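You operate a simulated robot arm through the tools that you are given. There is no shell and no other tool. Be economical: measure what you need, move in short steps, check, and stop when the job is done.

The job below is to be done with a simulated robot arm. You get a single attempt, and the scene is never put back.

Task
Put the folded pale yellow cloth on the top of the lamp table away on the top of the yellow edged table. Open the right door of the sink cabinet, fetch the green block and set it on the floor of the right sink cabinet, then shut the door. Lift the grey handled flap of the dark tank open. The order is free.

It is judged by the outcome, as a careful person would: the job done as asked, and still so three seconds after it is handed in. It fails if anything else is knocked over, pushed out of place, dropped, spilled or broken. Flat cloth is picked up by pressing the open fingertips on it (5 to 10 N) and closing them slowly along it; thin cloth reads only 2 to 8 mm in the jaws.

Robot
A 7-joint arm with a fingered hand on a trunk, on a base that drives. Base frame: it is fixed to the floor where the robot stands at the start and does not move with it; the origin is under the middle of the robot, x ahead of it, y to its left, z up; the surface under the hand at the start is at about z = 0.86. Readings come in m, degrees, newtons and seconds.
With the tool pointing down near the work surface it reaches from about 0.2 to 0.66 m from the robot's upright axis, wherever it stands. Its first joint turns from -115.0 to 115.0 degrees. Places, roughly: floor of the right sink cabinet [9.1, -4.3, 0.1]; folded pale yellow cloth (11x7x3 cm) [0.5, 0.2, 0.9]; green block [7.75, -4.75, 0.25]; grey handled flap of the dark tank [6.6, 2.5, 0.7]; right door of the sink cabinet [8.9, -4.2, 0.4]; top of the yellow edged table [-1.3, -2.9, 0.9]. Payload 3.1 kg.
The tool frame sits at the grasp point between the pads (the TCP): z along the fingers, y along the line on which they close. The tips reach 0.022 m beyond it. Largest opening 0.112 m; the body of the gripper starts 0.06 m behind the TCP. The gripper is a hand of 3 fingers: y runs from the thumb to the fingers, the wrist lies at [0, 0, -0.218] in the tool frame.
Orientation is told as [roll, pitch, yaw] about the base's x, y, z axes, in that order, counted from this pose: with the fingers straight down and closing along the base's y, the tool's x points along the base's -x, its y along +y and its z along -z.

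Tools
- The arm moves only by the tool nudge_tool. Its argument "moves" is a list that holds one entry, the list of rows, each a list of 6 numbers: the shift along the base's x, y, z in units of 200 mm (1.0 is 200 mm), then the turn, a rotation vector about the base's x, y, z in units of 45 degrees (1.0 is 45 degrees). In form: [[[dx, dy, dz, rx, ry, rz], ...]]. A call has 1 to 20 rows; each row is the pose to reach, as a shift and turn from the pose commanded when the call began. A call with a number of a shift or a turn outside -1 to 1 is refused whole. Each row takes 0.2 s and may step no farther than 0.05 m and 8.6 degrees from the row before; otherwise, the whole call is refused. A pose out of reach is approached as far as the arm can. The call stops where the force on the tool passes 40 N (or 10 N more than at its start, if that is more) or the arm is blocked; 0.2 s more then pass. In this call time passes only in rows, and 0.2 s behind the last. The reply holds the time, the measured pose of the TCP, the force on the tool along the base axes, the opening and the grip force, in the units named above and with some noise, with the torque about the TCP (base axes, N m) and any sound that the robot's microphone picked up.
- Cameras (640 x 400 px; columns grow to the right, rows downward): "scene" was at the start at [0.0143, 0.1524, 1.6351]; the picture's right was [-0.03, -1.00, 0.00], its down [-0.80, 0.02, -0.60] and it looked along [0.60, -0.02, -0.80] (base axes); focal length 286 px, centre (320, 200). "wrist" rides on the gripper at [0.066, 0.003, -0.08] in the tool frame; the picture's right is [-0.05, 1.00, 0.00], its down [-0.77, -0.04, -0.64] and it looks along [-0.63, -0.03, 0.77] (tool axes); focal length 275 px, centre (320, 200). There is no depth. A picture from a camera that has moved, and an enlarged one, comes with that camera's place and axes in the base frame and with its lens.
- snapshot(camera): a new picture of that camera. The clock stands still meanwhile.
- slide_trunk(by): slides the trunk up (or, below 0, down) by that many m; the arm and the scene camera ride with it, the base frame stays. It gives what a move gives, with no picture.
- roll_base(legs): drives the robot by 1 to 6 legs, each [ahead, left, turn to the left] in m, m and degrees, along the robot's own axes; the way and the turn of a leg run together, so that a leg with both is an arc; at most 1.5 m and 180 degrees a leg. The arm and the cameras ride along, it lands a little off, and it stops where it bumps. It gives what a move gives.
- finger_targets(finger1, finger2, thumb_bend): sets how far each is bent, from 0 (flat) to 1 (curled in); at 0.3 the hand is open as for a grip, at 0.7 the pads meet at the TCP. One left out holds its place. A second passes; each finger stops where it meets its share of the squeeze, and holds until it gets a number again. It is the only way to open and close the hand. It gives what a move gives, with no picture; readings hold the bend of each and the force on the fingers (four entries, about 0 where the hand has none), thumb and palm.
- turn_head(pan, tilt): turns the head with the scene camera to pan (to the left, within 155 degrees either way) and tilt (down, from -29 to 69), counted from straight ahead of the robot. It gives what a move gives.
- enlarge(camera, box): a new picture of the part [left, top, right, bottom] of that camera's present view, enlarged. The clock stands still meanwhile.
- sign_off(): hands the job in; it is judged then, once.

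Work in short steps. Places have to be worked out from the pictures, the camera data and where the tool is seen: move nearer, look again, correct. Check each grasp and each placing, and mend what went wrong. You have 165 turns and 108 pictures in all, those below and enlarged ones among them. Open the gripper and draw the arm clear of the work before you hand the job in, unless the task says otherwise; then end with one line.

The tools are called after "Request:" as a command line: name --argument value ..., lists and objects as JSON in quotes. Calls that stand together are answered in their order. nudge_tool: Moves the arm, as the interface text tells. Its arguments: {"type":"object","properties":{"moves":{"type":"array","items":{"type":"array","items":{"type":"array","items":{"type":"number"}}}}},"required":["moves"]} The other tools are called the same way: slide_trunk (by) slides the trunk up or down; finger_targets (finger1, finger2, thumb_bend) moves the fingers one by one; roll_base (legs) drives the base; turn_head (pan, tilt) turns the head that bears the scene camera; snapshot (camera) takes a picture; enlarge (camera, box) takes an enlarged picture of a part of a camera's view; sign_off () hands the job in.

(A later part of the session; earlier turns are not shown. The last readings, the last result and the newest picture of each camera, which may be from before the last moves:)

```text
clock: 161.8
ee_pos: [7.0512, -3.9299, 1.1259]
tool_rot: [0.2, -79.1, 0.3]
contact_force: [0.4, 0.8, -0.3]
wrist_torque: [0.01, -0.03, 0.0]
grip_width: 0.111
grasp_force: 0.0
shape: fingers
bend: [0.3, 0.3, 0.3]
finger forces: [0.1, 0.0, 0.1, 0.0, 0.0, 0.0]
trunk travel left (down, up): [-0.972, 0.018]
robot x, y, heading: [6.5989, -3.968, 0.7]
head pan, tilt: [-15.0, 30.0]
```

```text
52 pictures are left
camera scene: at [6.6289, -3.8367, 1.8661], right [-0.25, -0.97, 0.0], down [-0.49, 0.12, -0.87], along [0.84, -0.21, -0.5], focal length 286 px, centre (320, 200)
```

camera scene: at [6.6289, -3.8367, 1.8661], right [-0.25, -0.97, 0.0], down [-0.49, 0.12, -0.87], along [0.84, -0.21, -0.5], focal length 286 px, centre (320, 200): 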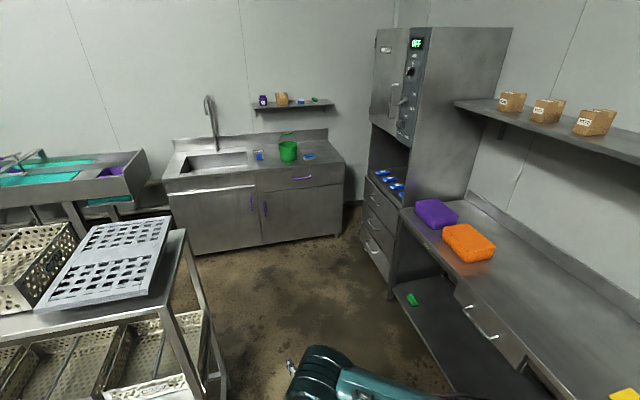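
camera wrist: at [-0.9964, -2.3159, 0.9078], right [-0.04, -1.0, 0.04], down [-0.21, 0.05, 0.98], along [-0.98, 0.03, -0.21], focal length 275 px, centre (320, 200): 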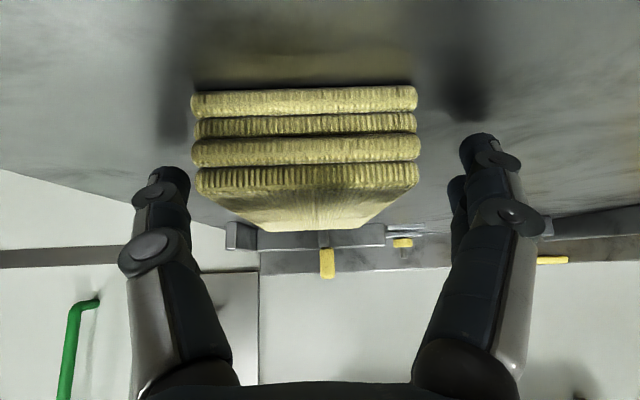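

Now I lower the trunk ~0.59 m in two steps and drive up to the cabinet, stopping short of the handle.

Request:
slide_trunk --by -0.4

Request:
slide_trunk --by -0.19

Request:
roll_base --legs '[[1.4, 0.02, -0.7]]'

Request:
turn_head --pan -5 --tilt 40

Request:
snapshot --camera "scene"

Request:
snapshot --camera "wrist"

```text
clock: 165.6
ee_pos: [7.0494, -3.9305, 0.7256]
tool_rot: [0.3, -79.0, 0.2]
contact_force: [1.4, -0.3, -0.5]
wrist_torque: [0.01, 0.02, 0.04]
grip_width: 0.1112
grasp_force: 0.1
shape: fingers
bend: [0.3, 0.3, 0.3]
finger forces: [0.0, 0.0, 0.1, 0.1, 0.1, 0.1]
trunk travel left (down, up): [-0.572, 0.418]
robot x, y, heading: [6.6008, -3.9678, 0.8]
head pan, tilt: [-15.0, 30.0]
```

```text
clock: 167.7
ee_pos: [7.0493, -3.9305, 0.536]
tool_rot: [0.3, -79.0, 0.3]
contact_force: [-0.1, -0.5, -0.2]
wrist_torque: [0.04, 0.0, 0.01]
grip_width: 0.1113
grasp_force: 0.1
shape: fingers
bend: [0.3, 0.3, 0.3]
finger forces: [0.0, 0.1, 0.0, 0.1, 0.0, 0.0]
trunk travel left (down, up): [-0.382, 0.608]
robot x, y, heading: [6.5994, -3.9668, 0.6]
head pan, tilt: [-15.0, 30.0]
```

```text
clock: 174.8
ee_pos: [8.4694, -3.8933, 0.536]
tool_rot: [0.3, -79.0, 0.2]
contact_force: [0.2, 0.2, 0.2]
wrist_torque: [-0.04, 0.0, 0.01]
grip_width: 0.1111
grasp_force: 0.1
shape: fingers
bend: [0.3, 0.3, 0.3]
finger forces: [0.0, 0.0, 0.0, 0.1, 0.1, 0.1]
trunk travel left (down, up): [-0.382, 0.608]
robot x, y, heading: [8.0214, -3.929, 0.6]
head pan, tilt: [-15.0, 30.0]
```

```text
clock: 175.5
ee_pos: [8.4696, -3.8943, 0.5364]
tool_rot: [0.2, -79.0, 0.2]
contact_force: [1.0, 0.9, -0.4]
wrist_torque: [0.01, 0.03, 0.0]
grip_width: 0.1113
grasp_force: 0.0
shape: fingers
bend: [0.3, 0.3, 0.3]
finger forces: [0.1, 0.1, 0.0, 0.0, 0.0, 0.0]
trunk travel left (down, up): [-0.382, 0.608]
robot x, y, heading: [8.0206, -3.9363, 0.4]
head pan, tilt: [-5.0, 40.0]
```

```text
51 pictures are left
camera scene: at [8.0442, -3.784, 1.2608], right [-0.08, -1.0, 0.0], down [-0.64, 0.05, -0.77], along [0.76, -0.06, -0.64], focal length 286 px, centre (320, 200)
```

scene: 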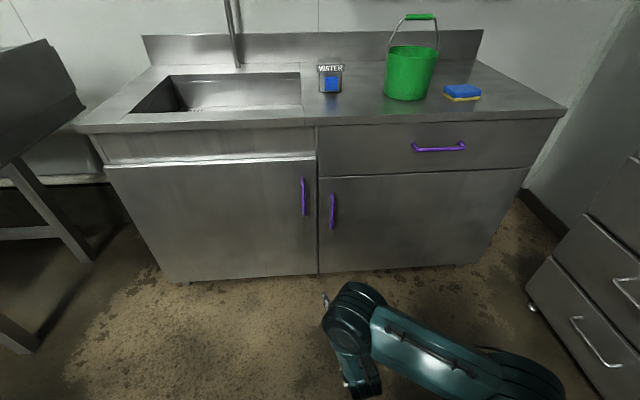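

```text
50 pictures are left
camera wrist: at [8.3788, -3.8928, 0.4857], right [0.0, 1.0, 0.05], down [-0.48, -0.04, 0.88], along [0.88, -0.02, 0.48], focal length 275 px, centre (320, 200)
```

wrist: 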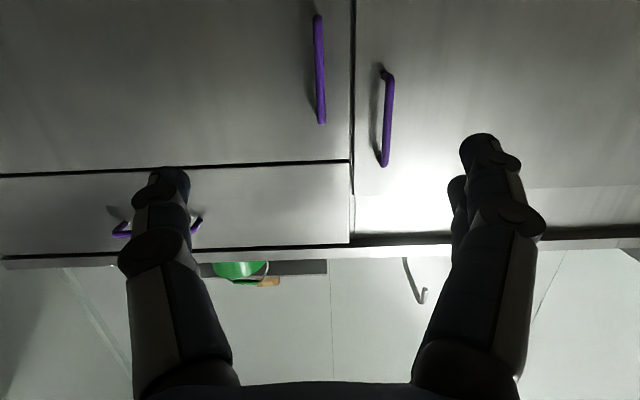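

Handle located at x≈8.85, y≈−3.894, z 0.45–0.60, straight ahead of the TCP. I drive 0.27 m nearer and check.

Request:
roll_base --legs '[[0.27, 0, 0]]'

Request:
snapshot --camera "wrist"

```text
clock: 177.4
ee_pos: [8.7411, -3.8932, 0.5352]
tool_rot: [0.3, -79.0, 0.2]
contact_force: [0.4, -0.2, 0.5]
wrist_torque: [0.0, -0.03, 0.03]
grip_width: 0.1113
grasp_force: 0.1
shape: fingers
bend: [0.3, 0.3, 0.3]
finger forces: [0.0, 0.0, 0.0, 0.0, 0.0, 0.0]
trunk travel left (down, up): [-0.382, 0.608]
robot x, y, heading: [8.2903, -3.9291, 0.4]
head pan, tilt: [-5.0, 40.0]
```

```text
49 pictures are left
camera wrist: at [8.6507, -3.8904, 0.4856], right [0.0, 1.0, 0.05], down [-0.48, -0.04, 0.88], along [0.88, -0.02, 0.48], focal length 275 px, centre (320, 200)
```

wrist: 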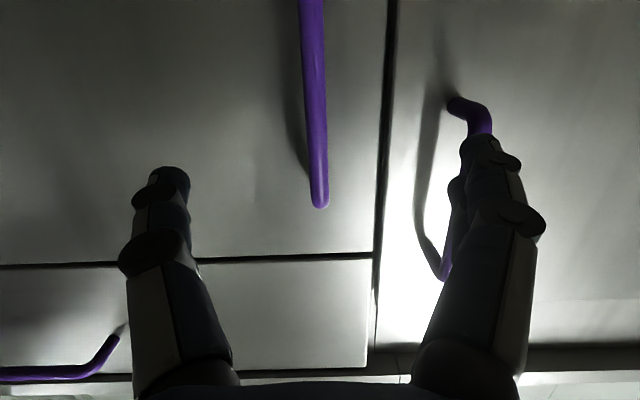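

Handle is centred between the fingers. I narrow them slightly so they clear the left handle and advance 9 cm.

Request:
finger_targets --finger1 0.42 --finger2 0.42 --thumb_bend 0.42

Request:
nudge_tool --moves '[[[0.1, 0, -0.01, 0, 0, 0], [0.2, 0, -0.03, 0, 0, 0], [0.3, 0, -0.05, 0, 0, 0], [0.38, 0, -0.05, 0, 0, 0], [0.45, 0, -0.05, 0, 0, 0]]]'

Request:
snapshot --camera "wrist"

```text
clock: 178.4
ee_pos: [8.7433, -3.8918, 0.5364]
tool_rot: [0.4, -79.0, 0.2]
contact_force: [-0.3, 0.7, 0.0]
wrist_torque: [0.0, -0.01, -0.01]
grip_width: 0.079
grasp_force: 0.1
shape: fingers
bend: [0.42, 0.42, 0.42]
finger forces: [0.0, 0.0, 0.0, 0.1, 0.1, 0.1]
trunk travel left (down, up): [-0.382, 0.608]
robot x, y, heading: [8.2918, -3.929, 0.6]
head pan, tilt: [-5.0, 40.0]
```

```text
clock: 179.6
ee_pos: [8.8319, -3.894, 0.5246]
tool_rot: [0.1, -79.0, 0.3]
contact_force: [-0.1, -0.1, 0.3]
wrist_torque: [0.0, -0.01, 0.0]
grip_width: 0.0788
grasp_force: 0.1
shape: fingers
bend: [0.42, 0.42, 0.42]
finger forces: [0.1, 0.0, 0.0, 0.2, 0.0, 0.1]
trunk travel left (down, up): [-0.382, 0.608]
robot x, y, heading: [8.2917, -3.9288, 0.8]
head pan, tilt: [-5.0, 40.0]
```

```text
48 pictures are left
camera wrist: at [8.7406, -3.8913, 0.4748], right [0.0, 1.0, 0.05], down [-0.48, -0.04, 0.88], along [0.88, -0.02, 0.48], focal length 275 px, centre (320, 200)
```

wrist: 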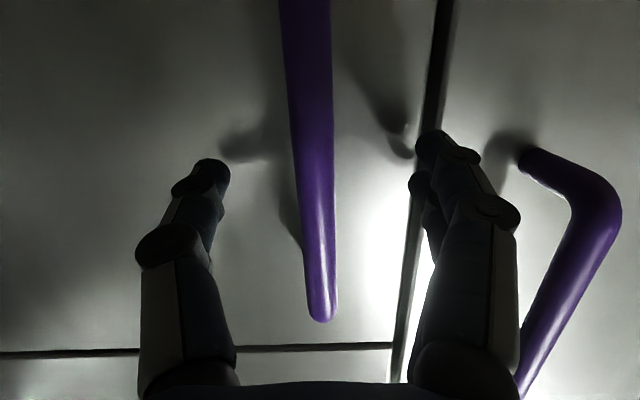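

The bar runs right through the TCP. I close on it.

Request:
finger_targets --finger1 0.72 --finger2 0.72 --thumb_bend 0.72

Request:
snapshot --camera "wrist"

```text
clock: 180.6
ee_pos: [8.831, -3.893, 0.5247]
tool_rot: [0.3, -79.1, 0.2]
contact_force: [0.9, -1.4, 0.2]
wrist_torque: [0.02, 0.02, -0.02]
grip_width: 0.0
grasp_force: 0.4
shape: fingers
bend: [0.72, 0.72, 0.71]
finger forces: [0.1, 0.0, 0.0, 0.0, 1.5, 0.0]
trunk travel left (down, up): [-0.382, 0.608]
robot x, y, heading: [8.2861, -3.9296, 0.9]
head pan, tilt: [-5.0, 40.0]
```

```text
47 pictures are left
camera wrist: at [8.7404, -3.8916, 0.4749], right [0.0, 1.0, 0.05], down [-0.48, -0.04, 0.88], along [0.88, -0.02, 0.48], focal length 275 px, centre (320, 200)
```

wrist: 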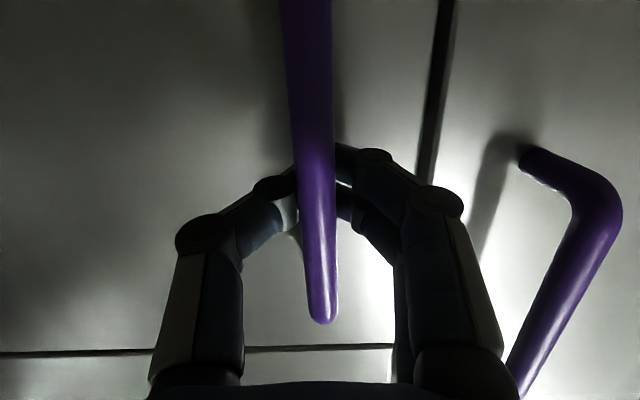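

The fingers closed behind the bar, hooking it. I swing the base around the hinge in small arcs to pull the door open.

Request:
roll_base --legs '[[-0.0936, -0.081, 8]]'

Request:
snapshot --camera "scene"

```text
clock: 181.8
ee_pos: [8.7338, -3.9051, 0.5247]
tool_rot: [0.3, -78.9, 8.1]
contact_force: [-0.2, 0.1, -0.3]
wrist_torque: [0.0, 0.01, -0.04]
grip_width: 0.0
grasp_force: 0.0
shape: fingers
bend: [0.72, 0.72, 0.72]
finger forces: [0.0, 0.1, 0.0, 0.1, 0.1, 0.1]
trunk travel left (down, up): [-0.382, 0.608]
robot x, y, heading: [8.2086, -4.0164, 8.4]
head pan, tilt: [-5.0, 40.0]
```

```text
46 pictures are left
camera scene: at [8.2096, -3.8673, 1.2608], right [0.06, -1.0, 0.0], down [-0.64, -0.04, -0.77], along [0.76, 0.05, -0.64], focal length 286 px, centre (320, 200)
```

scene: 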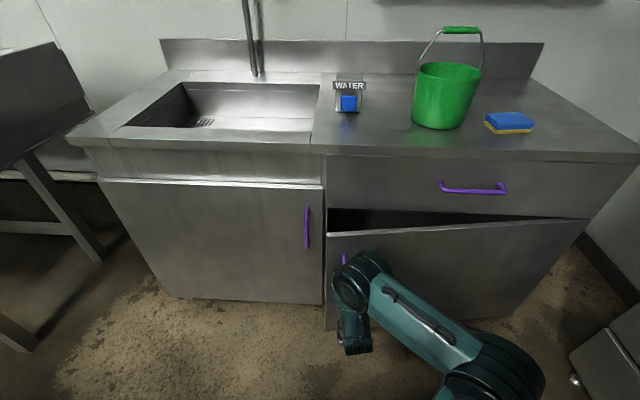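

The door is opening with the hand. I continue in four more arcs of 7°.

Request:
roll_base --legs '[[-0.082, -0.071, 7], [-0.082, -0.071, 7], [-0.082, -0.071, 7]]'

Request:
snapshot --camera "scene"

```text
clock: 184.6
ee_pos: [8.4971, -4.005, 0.5242]
tool_rot: [0.3, -78.9, 29.3]
contact_force: [-0.6, 0.7, -0.1]
wrist_torque: [-0.02, 0.01, 0.02]
grip_width: 0.0
grasp_force: 0.0
shape: fingers
bend: [0.72, 0.72, 0.72]
finger forces: [0.0, 0.0, 0.1, 0.0, 0.0, 0.1]
trunk travel left (down, up): [-0.382, 0.608]
robot x, y, heading: [8.0411, -4.2958, 29.6]
head pan, tilt: [-5.0, 40.0]
```

```text
45 pictures are left
camera scene: at [7.9941, -4.1572, 1.2608], right [0.42, -0.91, 0.0], down [-0.58, -0.27, -0.77], along [0.7, 0.32, -0.64], focal length 286 px, centre (320, 200)
```

scene: 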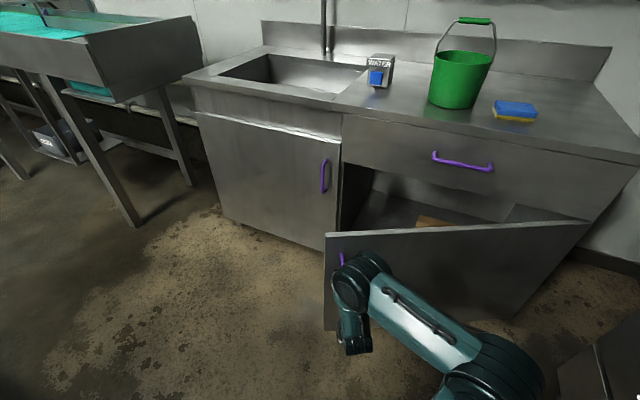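

Door is ~32° open. The base would soon crowd the drawers, so I now move the hooked hand along the arc with the arm.

Request:
nudge_tool --moves '[[[-0.1, -0.067, 0, 0, 0, 0.045], [-0.2, -0.135, 0, 0, 0, 0.089], [-0.295, -0.21, 0, 0, 0, 0.134], [-0.39, -0.285, 0, 0, 0, 0.178], [-0.48, -0.365, 0, 0, 0, 0.22], [-0.575, -0.45, 0, 0, 0, 0.267]]]'

Request:
snapshot --camera "scene"

```text
clock: 186.0
ee_pos: [8.3843, -4.095, 0.5264]
tool_rot: [0.1, -79.1, 41.5]
contact_force: [0.9, -0.6, 0.8]
wrist_torque: [-0.01, -0.02, 0.02]
grip_width: 0.0001
grasp_force: 0.0
shape: fingers
bend: [0.72, 0.72, 0.72]
finger forces: [0.1, 0.0, 0.1, 0.0, 0.0, 0.0]
trunk travel left (down, up): [-0.382, 0.608]
robot x, y, heading: [8.0421, -4.3012, 29.4]
head pan, tilt: [-5.0, 40.0]
```

```text
44 pictures are left
camera scene: at [7.994, -4.1572, 1.2608], right [0.42, -0.91, 0.0], down [-0.58, -0.27, -0.77], along [0.7, 0.32, -0.64], focal length 286 px, centre (320, 200)
```

scene: 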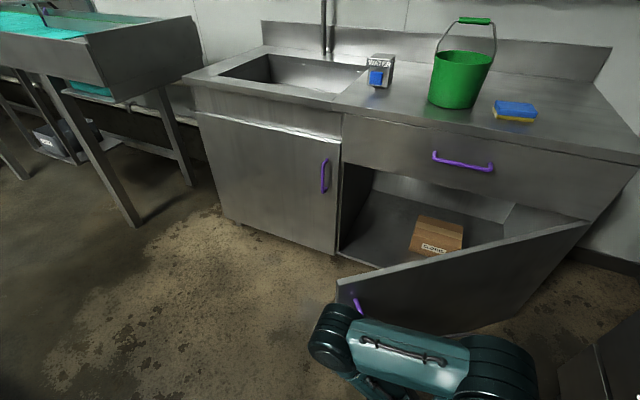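

Door ~44° open, a brown box stands on the cabinet floor. I open further, alternating arm and base.

Request:
nudge_tool --moves '[[[-0.05, -0.07, 0, 0, 0, 0.03], [-0.1, -0.135, 0, 0, 0, 0.06]]]'

Request:
roll_base --legs '[[-0.055, 0.02, 0]]'

Request:
nudge_tool --moves '[[[0, -0.12, 0, 0, 0, 0.06], [0, -0.24, 0, 0, 0, 0.12], [0, -0.36, 0, 0, 0, 0.2]]]'

Request:
snapshot --camera "scene"

```text
clock: 186.6
ee_pos: [8.3713, -4.1176, 0.5293]
tool_rot: [9.7, -79.9, 32.4]
contact_force: [-3.0, 3.7, -0.7]
wrist_torque: [-0.03, -0.02, -0.1]
grip_width: 0.0
grasp_force: 3.0
shape: fingers
bend: [0.72, 0.72, 0.72]
finger forces: [2.9, 2.4, 0.0, 0.1, 0.0, 0.1]
trunk travel left (down, up): [-0.382, 0.608]
robot x, y, heading: [8.0449, -4.2982, 29.7]
head pan, tilt: [-5.0, 40.0]
```

```text
clock: 187.6
ee_pos: [8.3148, -4.1324, 0.5282]
tool_rot: [8.8, -80.0, 32.8]
contact_force: [15.4, -12.9, 9.0]
wrist_torque: [-0.16, -0.14, 0.07]
grip_width: 0.0124
grasp_force: 10.2
shape: fingers
bend: [0.72, 0.72, 0.66]
finger forces: [0.0, 0.0, 0.0, 0.0, 19.9, 0.1]
trunk travel left (down, up): [-0.382, 0.608]
robot x, y, heading: [7.9855, -4.3091, 29.7]
head pan, tilt: [-5.0, 40.0]
```

```text
clock: 188.3
ee_pos: [8.3305, -4.2002, 0.5255]
tool_rot: [28.8, -80.6, 12.4]
contact_force: [-19.9, 15.4, -6.9]
wrist_torque: [-0.32, -0.37, -0.04]
grip_width: 0.0334
grasp_force: 12.4
shape: fingers
bend: [0.69, 0.69, 0.72]
finger forces: [11.8, 12.9, 0.0, 0.0, 0.0, 0.1]
out of reach, approached as far as the arm can: row 3
trunk travel left (down, up): [-0.382, 0.608]
robot x, y, heading: [7.9893, -4.3077, 29.5]
head pan, tilt: [-5.0, 40.0]
stopped in row 3: the force on the tool passed its limit at 75 N (the readings are from after the stop); the commanded pose is now the measured one
```

```text
43 pictures are left
camera scene: at [7.9342, -4.1643, 1.2604], right [0.42, -0.91, 0.0], down [-0.58, -0.27, -0.77], along [0.7, 0.32, -0.64], focal length 286 px, centre (320, 200)
```

scene: 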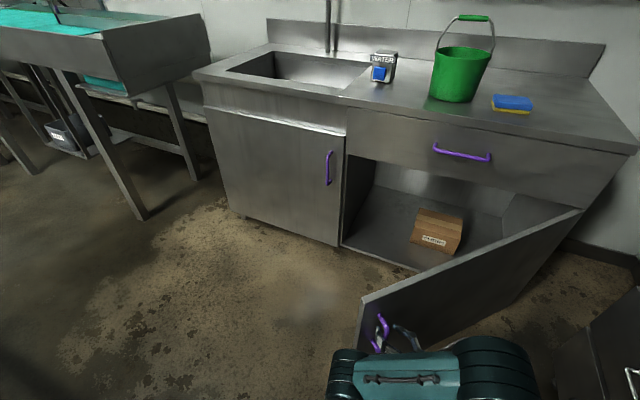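

Door ~53° open, and the arm is at its limit here. That is wide enough; I open the fingers and look.

Request:
finger_targets --finger1 0.4 --finger2 0.4 --thumb_bend 0.4

Request:
snapshot --camera "wrist"

```text
clock: 189.3
ee_pos: [8.3318, -4.2018, 0.5279]
tool_rot: [28.5, -80.6, 12.3]
contact_force: [-12.4, 9.9, -7.4]
wrist_torque: [-0.3, -0.39, 0.02]
grip_width: 0.0906
grasp_force: 7.3
shape: fingers
bend: [0.37, 0.36, 0.4]
finger forces: [6.2, 9.0, 0.1, 0.0, 0.0, 0.1]
trunk travel left (down, up): [-0.382, 0.608]
robot x, y, heading: [7.9856, -4.3055, 29.7]
head pan, tilt: [-5.0, 40.0]
```

```text
42 pictures are left
camera wrist: at [8.2606, -4.2552, 0.4738], right [-0.64, 0.76, 0.12], down [-0.33, -0.41, 0.85], along [0.7, 0.5, 0.51], focal length 275 px, centre (320, 200)
```

wrist: 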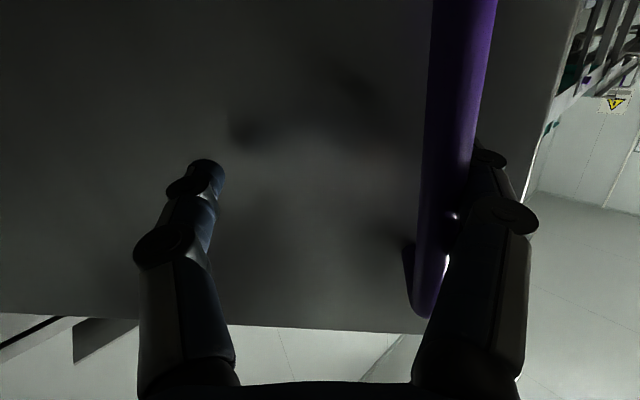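

The finger just rests against the bar from outside. I back the base off along the hand direction, drifting left.

Request:
roll_base --legs '[[-0.1, 0.03, 0], [-0.15, 0.12, 0]]'

Request:
snapshot --camera "scene"

```text
clock: 191.7
ee_pos: [8.04, -4.1993, 0.5276]
tool_rot: [28.7, -80.7, 12.2]
contact_force: [-0.9, 0.7, -0.3]
wrist_torque: [-0.01, -0.03, -0.02]
grip_width: 0.0839
grasp_force: 0.1
shape: fingers
bend: [0.4, 0.4, 0.4]
finger forces: [0.1, 0.0, 0.0, 0.0, 0.0, 0.0]
trunk travel left (down, up): [-0.382, 0.608]
robot x, y, heading: [7.6944, -4.3059, 30.0]
head pan, tilt: [-5.0, 40.0]
```

```text
41 pictures are left
camera scene: at [7.6432, -4.1632, 1.2608], right [0.42, -0.91, 0.0], down [-0.58, -0.27, -0.77], along [0.7, 0.32, -0.64], focal length 286 px, centre (320, 200)
```

scene: 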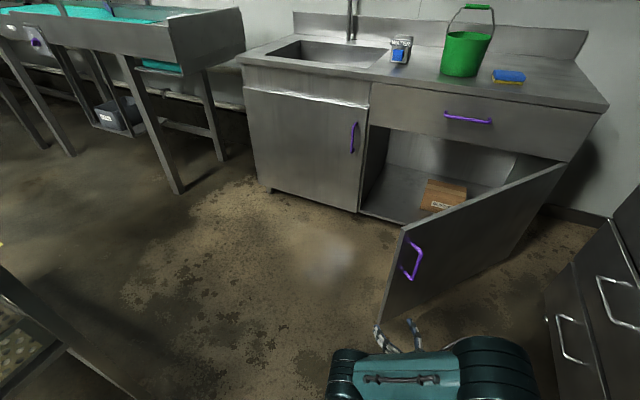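

Door stays open by itself. Now I shift clear, turn to face the block's table, and bring the hand back to pointing down.

Request:
roll_base --legs '[[0.047, 0.27, 0], [0, 0, -100]]'

Request:
turn_head --pan 5 --tilt 45

Request:
snapshot --camera "scene"

```text
clock: 197.8
ee_pos: [7.6523, -4.4051, 0.527]
tool_rot: [28.8, -80.6, -86.5]
contact_force: [-0.1, 0.4, 1.0]
wrist_torque: [0.0, -0.01, 0.04]
grip_width: 0.0841
grasp_force: 0.0
shape: fingers
bend: [0.4, 0.4, 0.4]
finger forces: [0.1, 0.1, 0.1, 0.0, 0.0, 0.0]
trunk travel left (down, up): [-0.382, 0.608]
robot x, y, heading: [7.5998, -4.0458, -68.7]
head pan, tilt: [-5.0, 40.0]
```

```text
clock: 198.5
ee_pos: [7.6532, -4.4051, 0.5275]
tool_rot: [28.9, -80.7, -86.6]
contact_force: [0.1, 0.1, 0.0]
wrist_torque: [0.0, -0.01, 0.02]
grip_width: 0.084
grasp_force: 0.2
shape: fingers
bend: [0.4, 0.4, 0.4]
finger forces: [0.0, 0.1, 0.0, 0.1, 0.0, 0.1]
trunk travel left (down, up): [-0.382, 0.608]
robot x, y, heading: [7.6012, -4.0458, -69.0]
head pan, tilt: [5.0, 45.0]
```

```text
40 pictures are left
camera scene: at [7.7592, -4.0073, 1.2535], right [-0.9, -0.44, 0.0], down [-0.31, 0.64, -0.71], along [0.31, -0.64, -0.71], focal length 286 px, centre (320, 200)
```

scene: 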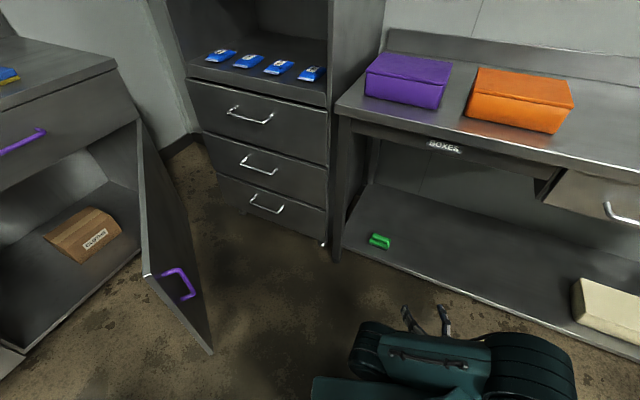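

I enlarge the block to measure it.

Request:
enlarge --camera "scene" --box '[340, 215, 420, 265]'

```text
8.00 times, centred on (380, 240) of scene
camera zoom: at [7.7592, -4.0073, 1.2535], right [-0.9, -0.44, 0.0], down [-0.31, 0.64, -0.71], along [0.31, -0.64, -0.71], focal length 2287 px, centre (-160, -120)
```

zoom: 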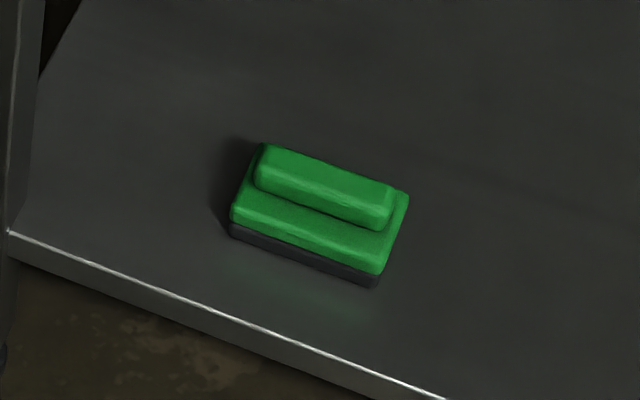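

The "block" is a green brush-like block, ~8.4 × 5 × 5 cm at (7.856, −4.815), long side along x. I'll take it by its ends, with the hand pointing to −y and tilted. First I reorient the hand.

Request:
nudge_tool --moves '[[[0, -0.13, 0, 0, 0, -0.15], [0, -0.26, 0, 0, 0, -0.3], [0, -0.39, 0, 0, 0, -0.45], [0, -0.52, 0, 0, 0, -0.6], [0, -0.6, 0, 0, 0, -0.718]]]'

Request:
nudge_tool --moves '[[[0, 0, 0, 0.15, 0.017, 0.014], [0, 0, 0, 0.3, 0.035, 0.029], [0, 0, 0, 0.45, 0.052, 0.043], [0, 0, 0, 0.6, 0.07, 0.058], [0, 0, 0, 0.682, 0.079, 0.066]]]'

```text
clock: 199.3
ee_pos: [7.5488, -4.4682, 0.5294]
tool_rot: [26.1, -81.5, -127.2]
contact_force: [-0.6, -0.4, 0.4]
wrist_torque: [0.01, -0.01, -0.03]
grip_width: 0.0834
grasp_force: 0.0
shape: fingers
bend: [0.4, 0.4, 0.4]
finger forces: [0.0, 0.0, 0.1, 0.0, 0.1, 0.1]
out of reach, approached as far as the arm can: row 3, 4
trunk travel left (down, up): [-0.382, 0.608]
robot x, y, heading: [7.6016, -4.0473, -68.6]
head pan, tilt: [5.0, 45.0]
stopped in row 4: the arm was blocked; the commanded pose is now the measured one
```

```text
clock: 200.5
ee_pos: [7.5471, -4.4657, 0.5295]
tool_rot: [-8.4, -52.4, -91.1]
contact_force: [0.0, -0.2, 0.1]
wrist_torque: [0.01, 0.03, -0.02]
grip_width: 0.0836
grasp_force: 0.1
shape: fingers
bend: [0.4, 0.4, 0.4]
finger forces: [0.0, 0.0, 0.1, 0.0, 0.1, 0.0]
out of reach, approached as far as the arm can: row 1, 2
trunk travel left (down, up): [-0.382, 0.608]
robot x, y, heading: [7.5982, -4.0457, -69.0]
head pan, tilt: [5.0, 45.0]
```

Orientation is nearly right; I trim the roll and view the arm.

Request:
nudge_tool --moves '[[[0.1, 0, 0, 0.027, -0.058, 0.073], [0.2, 0, 0, 0.053, -0.115, 0.147], [0.4, 0, 0, 0.053, -0.115, 0.147]]]'

Request:
snapshot --camera "scene"

Request:
snapshot --camera "wrist"

```text
clock: 201.3
ee_pos: [7.628, -4.4674, 0.5298]
tool_rot: [-0.2, -49.9, -91.1]
contact_force: [0.2, -0.4, 0.7]
wrist_torque: [0.0, -0.04, -0.01]
grip_width: 0.0841
grasp_force: 0.0
shape: fingers
bend: [0.4, 0.4, 0.4]
finger forces: [0.0, 0.0, 0.0, 0.1, 0.1, 0.0]
trunk travel left (down, up): [-0.382, 0.608]
robot x, y, heading: [7.6008, -4.0482, -68.7]
head pan, tilt: [5.0, 45.0]
```

```text
38 pictures are left
camera scene: at [7.7593, -4.0072, 1.2535], right [-0.9, -0.44, 0.0], down [-0.31, 0.64, -0.71], along [0.31, -0.64, -0.71], focal length 286 px, centre (320, 200)
```

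scene: 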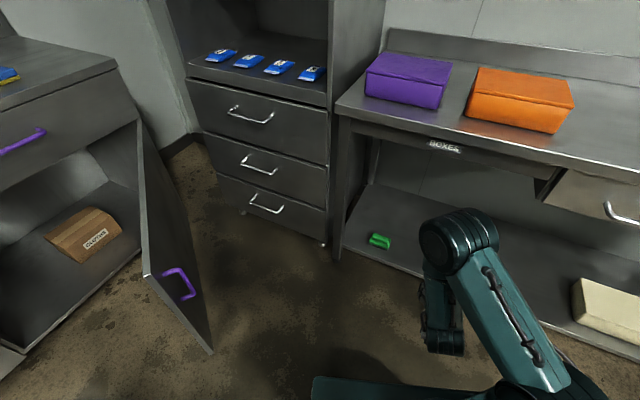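

```text
37 pictures are left
camera wrist: at [7.6332, -4.3642, 0.5308], right [1.0, -0.05, 0.03], down [-0.03, -0.01, 1.0], along [-0.05, -1.0, -0.01], focal length 275 px, centre (320, 200)
```

wrist: 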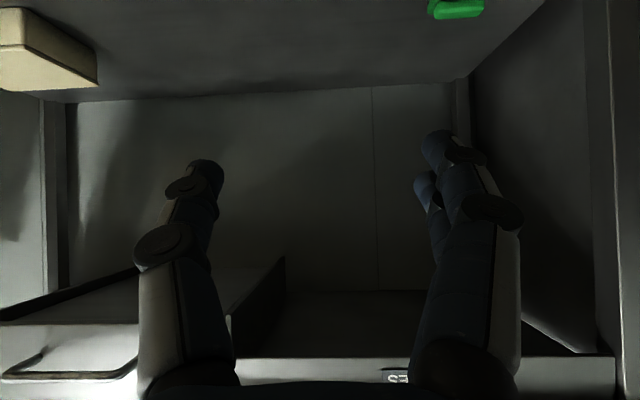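

I lower the trunk by 0.23 m and move the base nearer, stopping with the hand just before the shelf edge.

Request:
slide_trunk --by -0.21

Request:
roll_base --legs '[[0.231, 0.125, 0]]'

Request:
finger_targets --finger1 0.3 --finger2 0.3 --thumb_bend 0.3

Request:
snapshot --camera "wrist"

```text
clock: 203.6
ee_pos: [7.6279, -4.4669, 0.32]
tool_rot: [-0.2, -50.0, -90.9]
contact_force: [-0.4, -0.5, 0.4]
wrist_torque: [0.03, 0.0, 0.0]
grip_width: 0.0839
grasp_force: 0.1
shape: fingers
bend: [0.4, 0.4, 0.4]
finger forces: [0.0, 0.1, 0.0, 0.0, 0.0, 0.0]
trunk travel left (down, up): [-0.172, 0.818]
robot x, y, heading: [7.6045, -4.0468, -69.0]
head pan, tilt: [5.0, 45.0]
```

```text
clock: 205.5
ee_pos: [7.8248, -4.642, 0.3201]
tool_rot: [-0.1, -49.9, -91.0]
contact_force: [0.1, -0.7, 0.3]
wrist_torque: [0.0, 0.0, 0.02]
grip_width: 0.0837
grasp_force: 0.0
shape: fingers
bend: [0.4, 0.4, 0.4]
finger forces: [0.1, 0.1, 0.1, 0.0, 0.0, 0.0]
trunk travel left (down, up): [-0.172, 0.818]
robot x, y, heading: [7.7999, -4.224, -69.2]
head pan, tilt: [5.0, 45.0]
```

```text
clock: 206.5
ee_pos: [7.8263, -4.6424, 0.3205]
tool_rot: [-0.3, -50.0, -91.1]
contact_force: [0.3, 0.3, -0.2]
wrist_torque: [0.0, 0.04, -0.03]
grip_width: 0.1111
grasp_force: 0.0
shape: fingers
bend: [0.3, 0.3, 0.3]
finger forces: [0.1, 0.0, 0.1, 0.0, 0.0, 0.0]
trunk travel left (down, up): [-0.172, 0.818]
robot x, y, heading: [7.8049, -4.2223, -69.3]
head pan, tilt: [5.0, 45.0]
```

```text
36 pictures are left
camera wrist: at [7.8314, -4.5389, 0.3207], right [1.0, -0.05, 0.03], down [-0.03, -0.01, 1.0], along [-0.05, -1.0, -0.01], focal length 275 px, centre (320, 200)
```

wrist: 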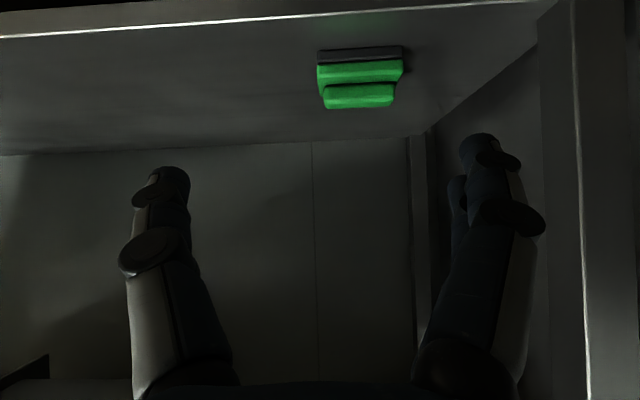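

Triangulating both views: block front y≈−4.828, centre (7.861, −4.853), shelf z≈0.16, block top 0.214. I reduce the tilt to 35° to keep the camera housing clear of the shelf edge, and move over the block.

Request:
nudge_tool --moves '[[[0.035, -0.2, 0, 0.08, 0, 0], [0.07, -0.4, 0, 0.16, 0, 0], [0.105, -0.6, -0.05, 0.24, 0, 0], [0.14, -0.8, -0.1, 0.333, 0, 0], [0.175, -0.99, -0.15, 0.333, 0, 0]]]'

Request:
snapshot --camera "wrist"

```text
clock: 207.7
ee_pos: [7.8593, -4.8412, 0.2901]
tool_rot: [-0.3, -35.0, -90.9]
contact_force: [-0.3, 0.7, 0.3]
wrist_torque: [0.01, -0.05, 0.0]
grip_width: 0.1112
grasp_force: 0.0
shape: fingers
bend: [0.3, 0.3, 0.3]
finger forces: [0.1, 0.1, 0.0, 0.0, 0.0, 0.0]
trunk travel left (down, up): [-0.172, 0.818]
robot x, y, heading: [7.8015, -4.223, -69.3]
head pan, tilt: [5.0, 45.0]
```

```text
35 pictures are left
camera wrist: at [7.8661, -4.7413, 0.3178], right [1.0, -0.06, 0.02], down [-0.03, -0.27, 0.96], along [-0.05, -0.96, -0.27], focal length 275 px, centre (320, 200)
```

wrist: 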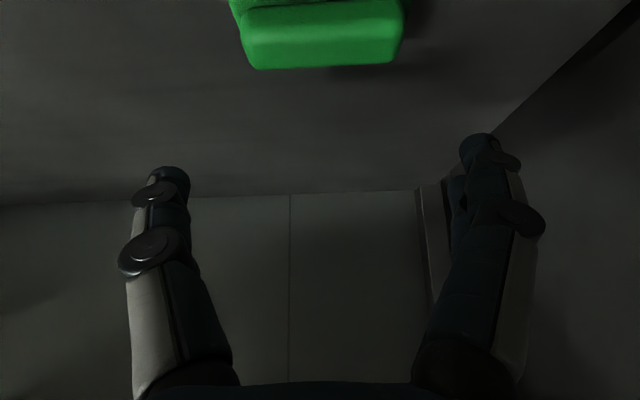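

Centred in x. I descend 6 cm with the trunk and check.

Request:
slide_trunk --by -0.06

Request:
snapshot --camera "wrist"

```text
clock: 208.7
ee_pos: [7.86, -4.8407, 0.2305]
tool_rot: [-0.6, -35.0, -90.9]
contact_force: [-0.9, 0.1, 0.2]
wrist_torque: [0.01, 0.01, 0.01]
grip_width: 0.1115
grasp_force: 0.2
shape: fingers
bend: [0.3, 0.3, 0.3]
finger forces: [0.1, 0.0, 0.0, 0.0, 0.0, 0.0]
trunk travel left (down, up): [-0.112, 0.878]
robot x, y, heading: [7.8016, -4.2207, -69.0]
head pan, tilt: [5.0, 45.0]
```

```text
34 pictures are left
camera wrist: at [7.8661, -4.7407, 0.2576], right [1.0, -0.06, 0.02], down [-0.03, -0.27, 0.96], along [-0.05, -0.96, -0.27], focal length 275 px, centre (320, 200)
```

wrist: 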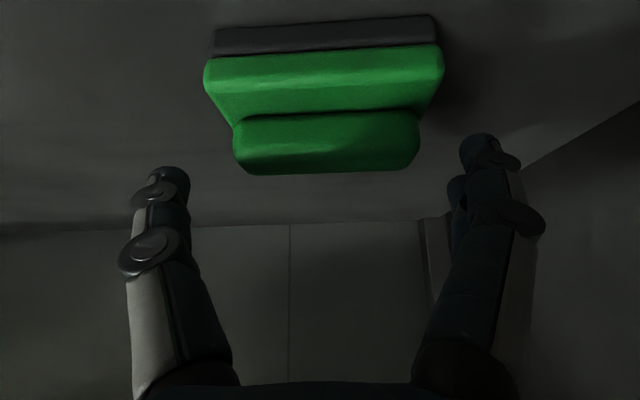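

Good. I descend 3.8 cm more, to beside the block, then close gently.

Request:
slide_trunk --by -0.036

Request:
finger_targets --finger1 0.5 --finger2 0.5 --thumb_bend 0.5

Request:
snapshot --camera "wrist"

```text
clock: 209.5
ee_pos: [7.8587, -4.8402, 0.1949]
tool_rot: [-0.5, -35.0, -90.9]
contact_force: [0.3, 0.9, 0.6]
wrist_torque: [0.01, 0.05, -0.01]
grip_width: 0.1113
grasp_force: 0.0
shape: fingers
bend: [0.3, 0.3, 0.3]
finger forces: [0.1, 0.0, 0.0, 0.0, 0.0, 0.1]
trunk travel left (down, up): [-0.076, 0.914]
robot x, y, heading: [7.7967, -4.2197, -69.2]
head pan, tilt: [5.0, 45.0]
```

```text
clock: 210.5
ee_pos: [7.8601, -4.8399, 0.194]
tool_rot: [-0.6, -35.1, -91.0]
contact_force: [-0.5, 0.8, 1.6]
wrist_torque: [0.01, 0.01, 0.02]
grip_width: 0.0887
grasp_force: 14.6
shape: fingers
bend: [0.4, 0.39, 0.43]
finger forces: [8.2, 7.0, 0.0, 0.1, 14.7, 0.0]
trunk travel left (down, up): [-0.076, 0.914]
robot x, y, heading: [7.8027, -4.2204, -69.0]
head pan, tilt: [5.0, 45.0]
```

```text
33 pictures are left
camera wrist: at [7.8661, -4.7408, 0.2218], right [1.0, -0.06, 0.02], down [-0.03, -0.27, 0.96], along [-0.05, -0.96, -0.27], focal length 275 px, centre (320, 200)
```

wrist: 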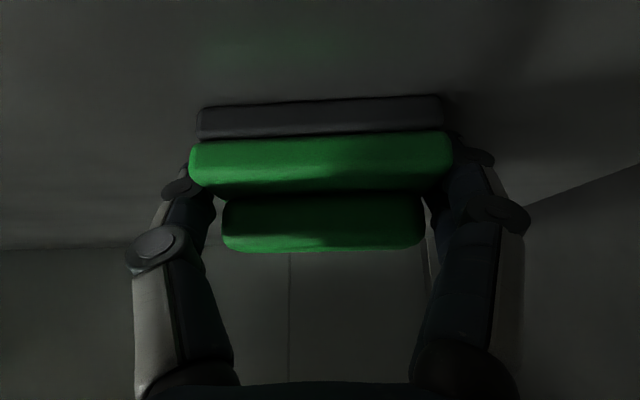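

Firm grip over the 89 mm length (≈15 N). I squeeze a bit more and lift with the trunk.

Request:
finger_targets --finger1 0.56 --finger2 0.56 --thumb_bend 0.56

Request:
slide_trunk --by 0.09

Request:
snapshot --camera "wrist"

```text
clock: 211.5
ee_pos: [7.86, -4.8402, 0.1946]
tool_rot: [-0.6, -35.0, -90.9]
contact_force: [-1.1, -0.2, 2.6]
wrist_torque: [0.02, 0.08, 0.01]
grip_width: 0.0878
grasp_force: 20.7
shape: fingers
bend: [0.4, 0.38, 0.46]
finger forces: [11.5, 8.9, 0.0, 0.1, 21.4, 0.0]
trunk travel left (down, up): [-0.076, 0.914]
robot x, y, heading: [7.7979, -4.2208, -69.2]
head pan, tilt: [5.0, 45.0]
```

```text
clock: 212.7
ee_pos: [7.8589, -4.8398, 0.2838]
tool_rot: [-0.6, -35.0, -90.9]
contact_force: [0.8, 0.6, -0.7]
wrist_torque: [0.02, -0.03, -0.01]
grip_width: 0.0881
grasp_force: 20.5
shape: fingers
bend: [0.39, 0.38, 0.47]
finger forces: [11.6, 9.3, 0.0, 0.0, 20.3, 0.0]
trunk travel left (down, up): [-0.166, 0.824]
robot x, y, heading: [7.803, -4.2233, -69.1]
head pan, tilt: [5.0, 45.0]
```

```text
32 pictures are left
camera wrist: at [7.8661, -4.7407, 0.3115], right [1.0, -0.06, 0.02], down [-0.03, -0.27, 0.96], along [-0.05, -0.96, -0.27], focal length 275 px, centre (320, 200)
```

wrist: 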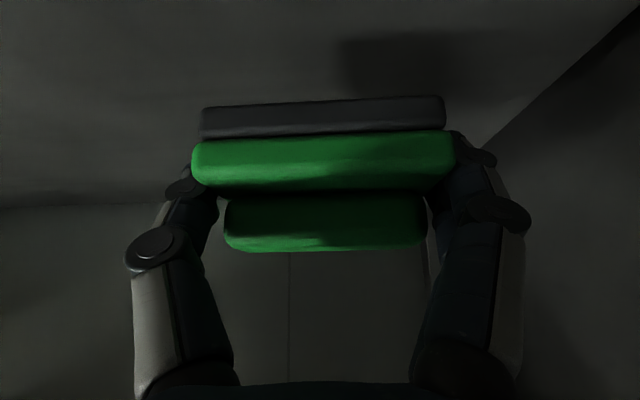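

Block held. I back out from the shelf, move away from the door's swing and turn to face the sink cabinet.

Request:
roll_base --legs '[[-0.2055, 0.0785, 0], [-0.1785, -0.467, 0], [0, 0, 69]]'

Request:
turn_head --pan -5 --tilt 35

Request:
snapshot --camera "scene"

```text
clock: 220.0
ee_pos: [7.9096, -4.1506, 0.2851]
tool_rot: [-0.6, -35.0, -20.5]
contact_force: [0.5, 0.3, -1.4]
wrist_torque: [-0.02, 0.0, 0.0]
grip_width: 0.088
grasp_force: 20.3
shape: fingers
bend: [0.39, 0.38, 0.47]
finger forces: [11.5, 9.1, 0.0, 0.0, 20.4, 0.0]
trunk travel left (down, up): [-0.166, 0.824]
robot x, y, heading: [7.3072, -3.9968, 1.3]
head pan, tilt: [5.0, 45.0]
```

```text
clock: 220.7
ee_pos: [7.9104, -4.1496, 0.2851]
tool_rot: [-0.7, -35.0, -20.7]
contact_force: [-0.5, 0.9, -1.0]
wrist_torque: [-0.01, -0.02, -0.01]
grip_width: 0.0881
grasp_force: 20.1
shape: fingers
bend: [0.39, 0.38, 0.47]
finger forces: [11.3, 9.3, 0.0, 0.0, 20.3, 0.0]
trunk travel left (down, up): [-0.166, 0.824]
robot x, y, heading: [7.305, -3.9978, 1.3]
head pan, tilt: [-5.0, 35.0]
```

```text
31 pictures are left
camera scene: at [7.3328, -3.8486, 1.0523], right [-0.07, -1.0, 0.0], down [-0.57, 0.04, -0.82], along [0.82, -0.05, -0.57], focal length 286 px, centre (320, 200)
```

scene: 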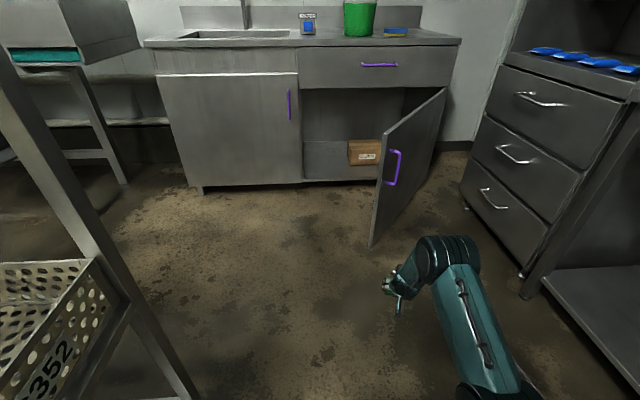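

Cabinet floor z≈0.12; the brown box occupies y −4.15…−4.39 at x>9.08, so I'll set the block at about (8.99, −4.03). I turn the hand straight ahead and drive in a path clear of the door's free edge.

Request:
nudge_tool --moves '[[[0, 0, 0, 0, 0, 0.15], [0, 0, 0, 0, 0, 0.3], [0, 0, 0, 0, 0, 0.46]]]'

Request:
roll_base --legs '[[0.25, 0.15, -1.3], [0.45, 0.05, 0], [0.12, 0.08, 0]]'

Request:
snapshot --camera "scene"

```text
clock: 221.5
ee_pos: [7.9097, -4.1494, 0.284]
tool_rot: [-0.7, -35.0, 0.3]
contact_force: [-0.6, 0.6, -0.5]
wrist_torque: [-0.02, 0.04, 0.02]
grip_width: 0.0878
grasp_force: 20.3
shape: fingers
bend: [0.4, 0.38, 0.47]
finger forces: [11.3, 9.1, 0.0, 0.0, 20.2, 0.0]
trunk travel left (down, up): [-0.166, 0.824]
robot x, y, heading: [7.305, -3.9927, 1.3]
head pan, tilt: [-5.0, 35.0]
```

```text
clock: 226.8
ee_pos: [8.7337, -3.8743, 0.2849]
tool_rot: [-0.5, -35.0, -1.0]
contact_force: [1.1, -0.5, -1.3]
wrist_torque: [0.01, 0.04, -0.03]
grip_width: 0.0879
grasp_force: 20.3
shape: fingers
bend: [0.4, 0.38, 0.47]
finger forces: [11.3, 9.1, 0.1, 0.1, 20.3, 0.0]
trunk travel left (down, up): [-0.166, 0.824]
robot x, y, heading: [8.1332, -3.7128, 0.1]
head pan, tilt: [-5.0, 35.0]
```

```text
30 pictures are left
camera scene: at [8.1633, -3.5636, 1.0523], right [-0.08, -1.0, 0.0], down [-0.57, 0.05, -0.82], along [0.82, -0.07, -0.57], focal length 286 px, centre (320, 200)
```

scene: 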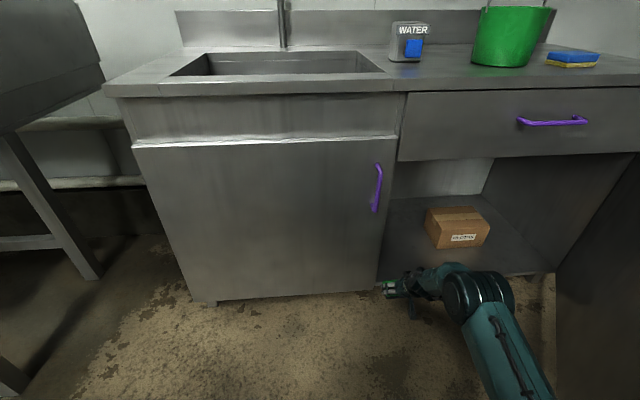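

Clear view of the free cabinet floor left of the box. I shift the hand to y≈−4.02 and drive ahead 0.25 m.

Request:
nudge_tool --moves '[[[0, -0.18, 0, 0, 0, 0], [0, -0.36, 0, 0, 0, 0], [0, -0.54, 0, 0, 0, 0], [0, -0.72, 0, 0, 0, 0.02]]]'

Request:
roll_base --legs '[[0.25, 0, 0]]'

Request:
snapshot --camera "scene"

Request:
snapshot --camera "wrist"

```text
clock: 227.8
ee_pos: [8.7352, -4.0185, 0.2825]
tool_rot: [-0.6, -35.0, 0.0]
contact_force: [0.3, 0.9, -1.9]
wrist_torque: [-0.01, -0.01, -0.01]
grip_width: 0.088
grasp_force: 19.7
shape: fingers
bend: [0.4, 0.38, 0.47]
finger forces: [11.0, 9.0, 0.0, 0.0, 20.3, 0.0]
trunk travel left (down, up): [-0.166, 0.824]
robot x, y, heading: [8.1371, -3.7072, -0.0]
head pan, tilt: [-5.0, 35.0]
```

```text
clock: 229.7
ee_pos: [8.9897, -4.0152, 0.284]
tool_rot: [-0.5, -35.1, 0.1]
contact_force: [0.0, 0.2, -0.6]
wrist_torque: [0.03, 0.0, 0.01]
grip_width: 0.0879
grasp_force: 20.4
shape: fingers
bend: [0.4, 0.38, 0.47]
finger forces: [11.1, 9.0, 0.0, 0.1, 20.2, 0.0]
trunk travel left (down, up): [-0.166, 0.824]
robot x, y, heading: [8.3874, -3.7127, -0.0]
head pan, tilt: [-5.0, 35.0]
```

```text
29 pictures are left
camera scene: at [8.4153, -3.5624, 1.0523], right [-0.08, -1.0, 0.0], down [-0.57, 0.05, -0.82], along [0.82, -0.07, -0.57], focal length 286 px, centre (320, 200)
```

scene: 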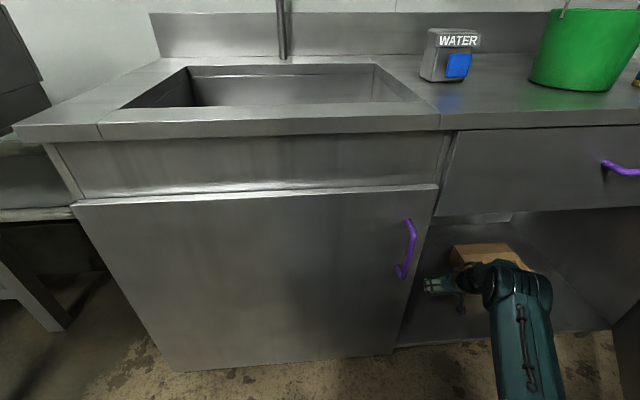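

```text
28 pictures are left
camera wrist: at [8.8902, -4.0127, 0.3115], right [0.04, 1.0, 0.02], down [0.27, -0.03, 0.96], along [0.96, -0.03, -0.27], focal length 275 px, centre (320, 200)
```

wrist: 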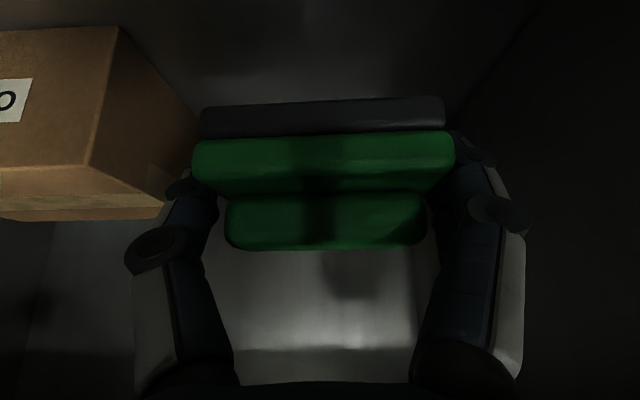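

All clear. I lower with the trunk, first 10 cm, then in small steps.

Request:
slide_trunk --by -0.1

Request:
slide_trunk --by -0.015

Request:
snapshot --camera "wrist"

```text
clock: 231.0
ee_pos: [8.9895, -4.0147, 0.1841]
tool_rot: [-0.6, -35.0, 0.0]
contact_force: [0.2, -0.4, -0.8]
wrist_torque: [0.0, 0.02, -0.01]
grip_width: 0.088
grasp_force: 19.9
shape: fingers
bend: [0.4, 0.38, 0.47]
finger forces: [11.1, 9.0, 0.0, 0.0, 20.2, 0.0]
trunk travel left (down, up): [-0.066, 0.924]
robot x, y, heading: [8.3866, -3.7118, 0.0]
head pan, tilt: [-5.0, 35.0]
```

```text
clock: 231.6
ee_pos: [8.9903, -4.016, 0.1689]
tool_rot: [-0.4, -34.9, 0.1]
contact_force: [-1.4, 0.1, -1.2]
wrist_torque: [-0.05, 0.01, 0.0]
grip_width: 0.0878
grasp_force: 20.3
shape: fingers
bend: [0.4, 0.38, 0.47]
finger forces: [11.0, 8.9, 0.0, 0.0, 20.2, 0.1]
trunk travel left (down, up): [-0.051, 0.939]
robot x, y, heading: [8.3879, -3.7075, 0.5]
head pan, tilt: [-5.0, 35.0]
```

```text
27 pictures are left
camera wrist: at [8.8901, -4.0126, 0.1964], right [0.04, 1.0, 0.02], down [0.27, -0.03, 0.96], along [0.96, -0.03, -0.27], focal length 275 px, centre (320, 200)
```

wrist: 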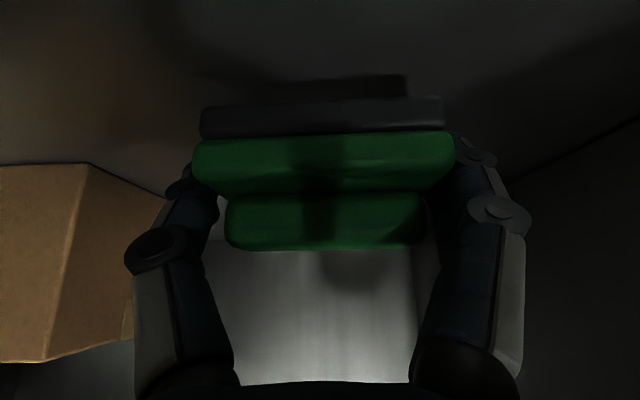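

Shadow shows ~1–2 cm still to go. I continue in small drops watching the force.

Request:
slide_trunk --by -0.008

Request:
slide_trunk --by -0.005

Request:
slide_trunk --by -0.004

```text
clock: 232.2
ee_pos: [8.9893, -4.0146, 0.1607]
tool_rot: [-0.5, -35.0, 0.1]
contact_force: [0.2, -0.1, -1.6]
wrist_torque: [0.02, 0.01, 0.03]
grip_width: 0.0879
grasp_force: 20.0
shape: fingers
bend: [0.4, 0.38, 0.47]
finger forces: [11.1, 8.9, 0.1, 0.0, 20.2, 0.0]
trunk travel left (down, up): [-0.043, 0.947]
robot x, y, heading: [8.3884, -3.7082, 0.4]
head pan, tilt: [-5.0, 35.0]
```

```text
clock: 232.7
ee_pos: [8.9895, -4.0154, 0.1548]
tool_rot: [-0.5, -35.0, 0.1]
contact_force: [-0.3, -0.6, -1.7]
wrist_torque: [-0.02, 0.04, 0.03]
grip_width: 0.088
grasp_force: 20.5
shape: fingers
bend: [0.4, 0.38, 0.47]
finger forces: [11.1, 8.9, 0.1, 0.0, 20.3, 0.0]
trunk travel left (down, up): [-0.038, 0.952]
robot x, y, heading: [8.3898, -3.7092, 0.3]
head pan, tilt: [-5.0, 35.0]
```

```text
clock: 233.3
ee_pos: [8.9905, -4.0165, 0.1541]
tool_rot: [-0.7, -35.2, 0.3]
contact_force: [-3.1, 1.3, 11.6]
wrist_torque: [-0.06, 0.03, 0.0]
grip_width: 0.0879
grasp_force: 22.0
shape: fingers
bend: [0.4, 0.38, 0.47]
finger forces: [11.3, 9.8, 0.0, 0.1, 22.7, 0.0]
trunk travel left (down, up): [-0.034, 0.956]
robot x, y, heading: [8.3891, -3.708, 0.5]
head pan, tilt: [-5.0, 35.0]
```

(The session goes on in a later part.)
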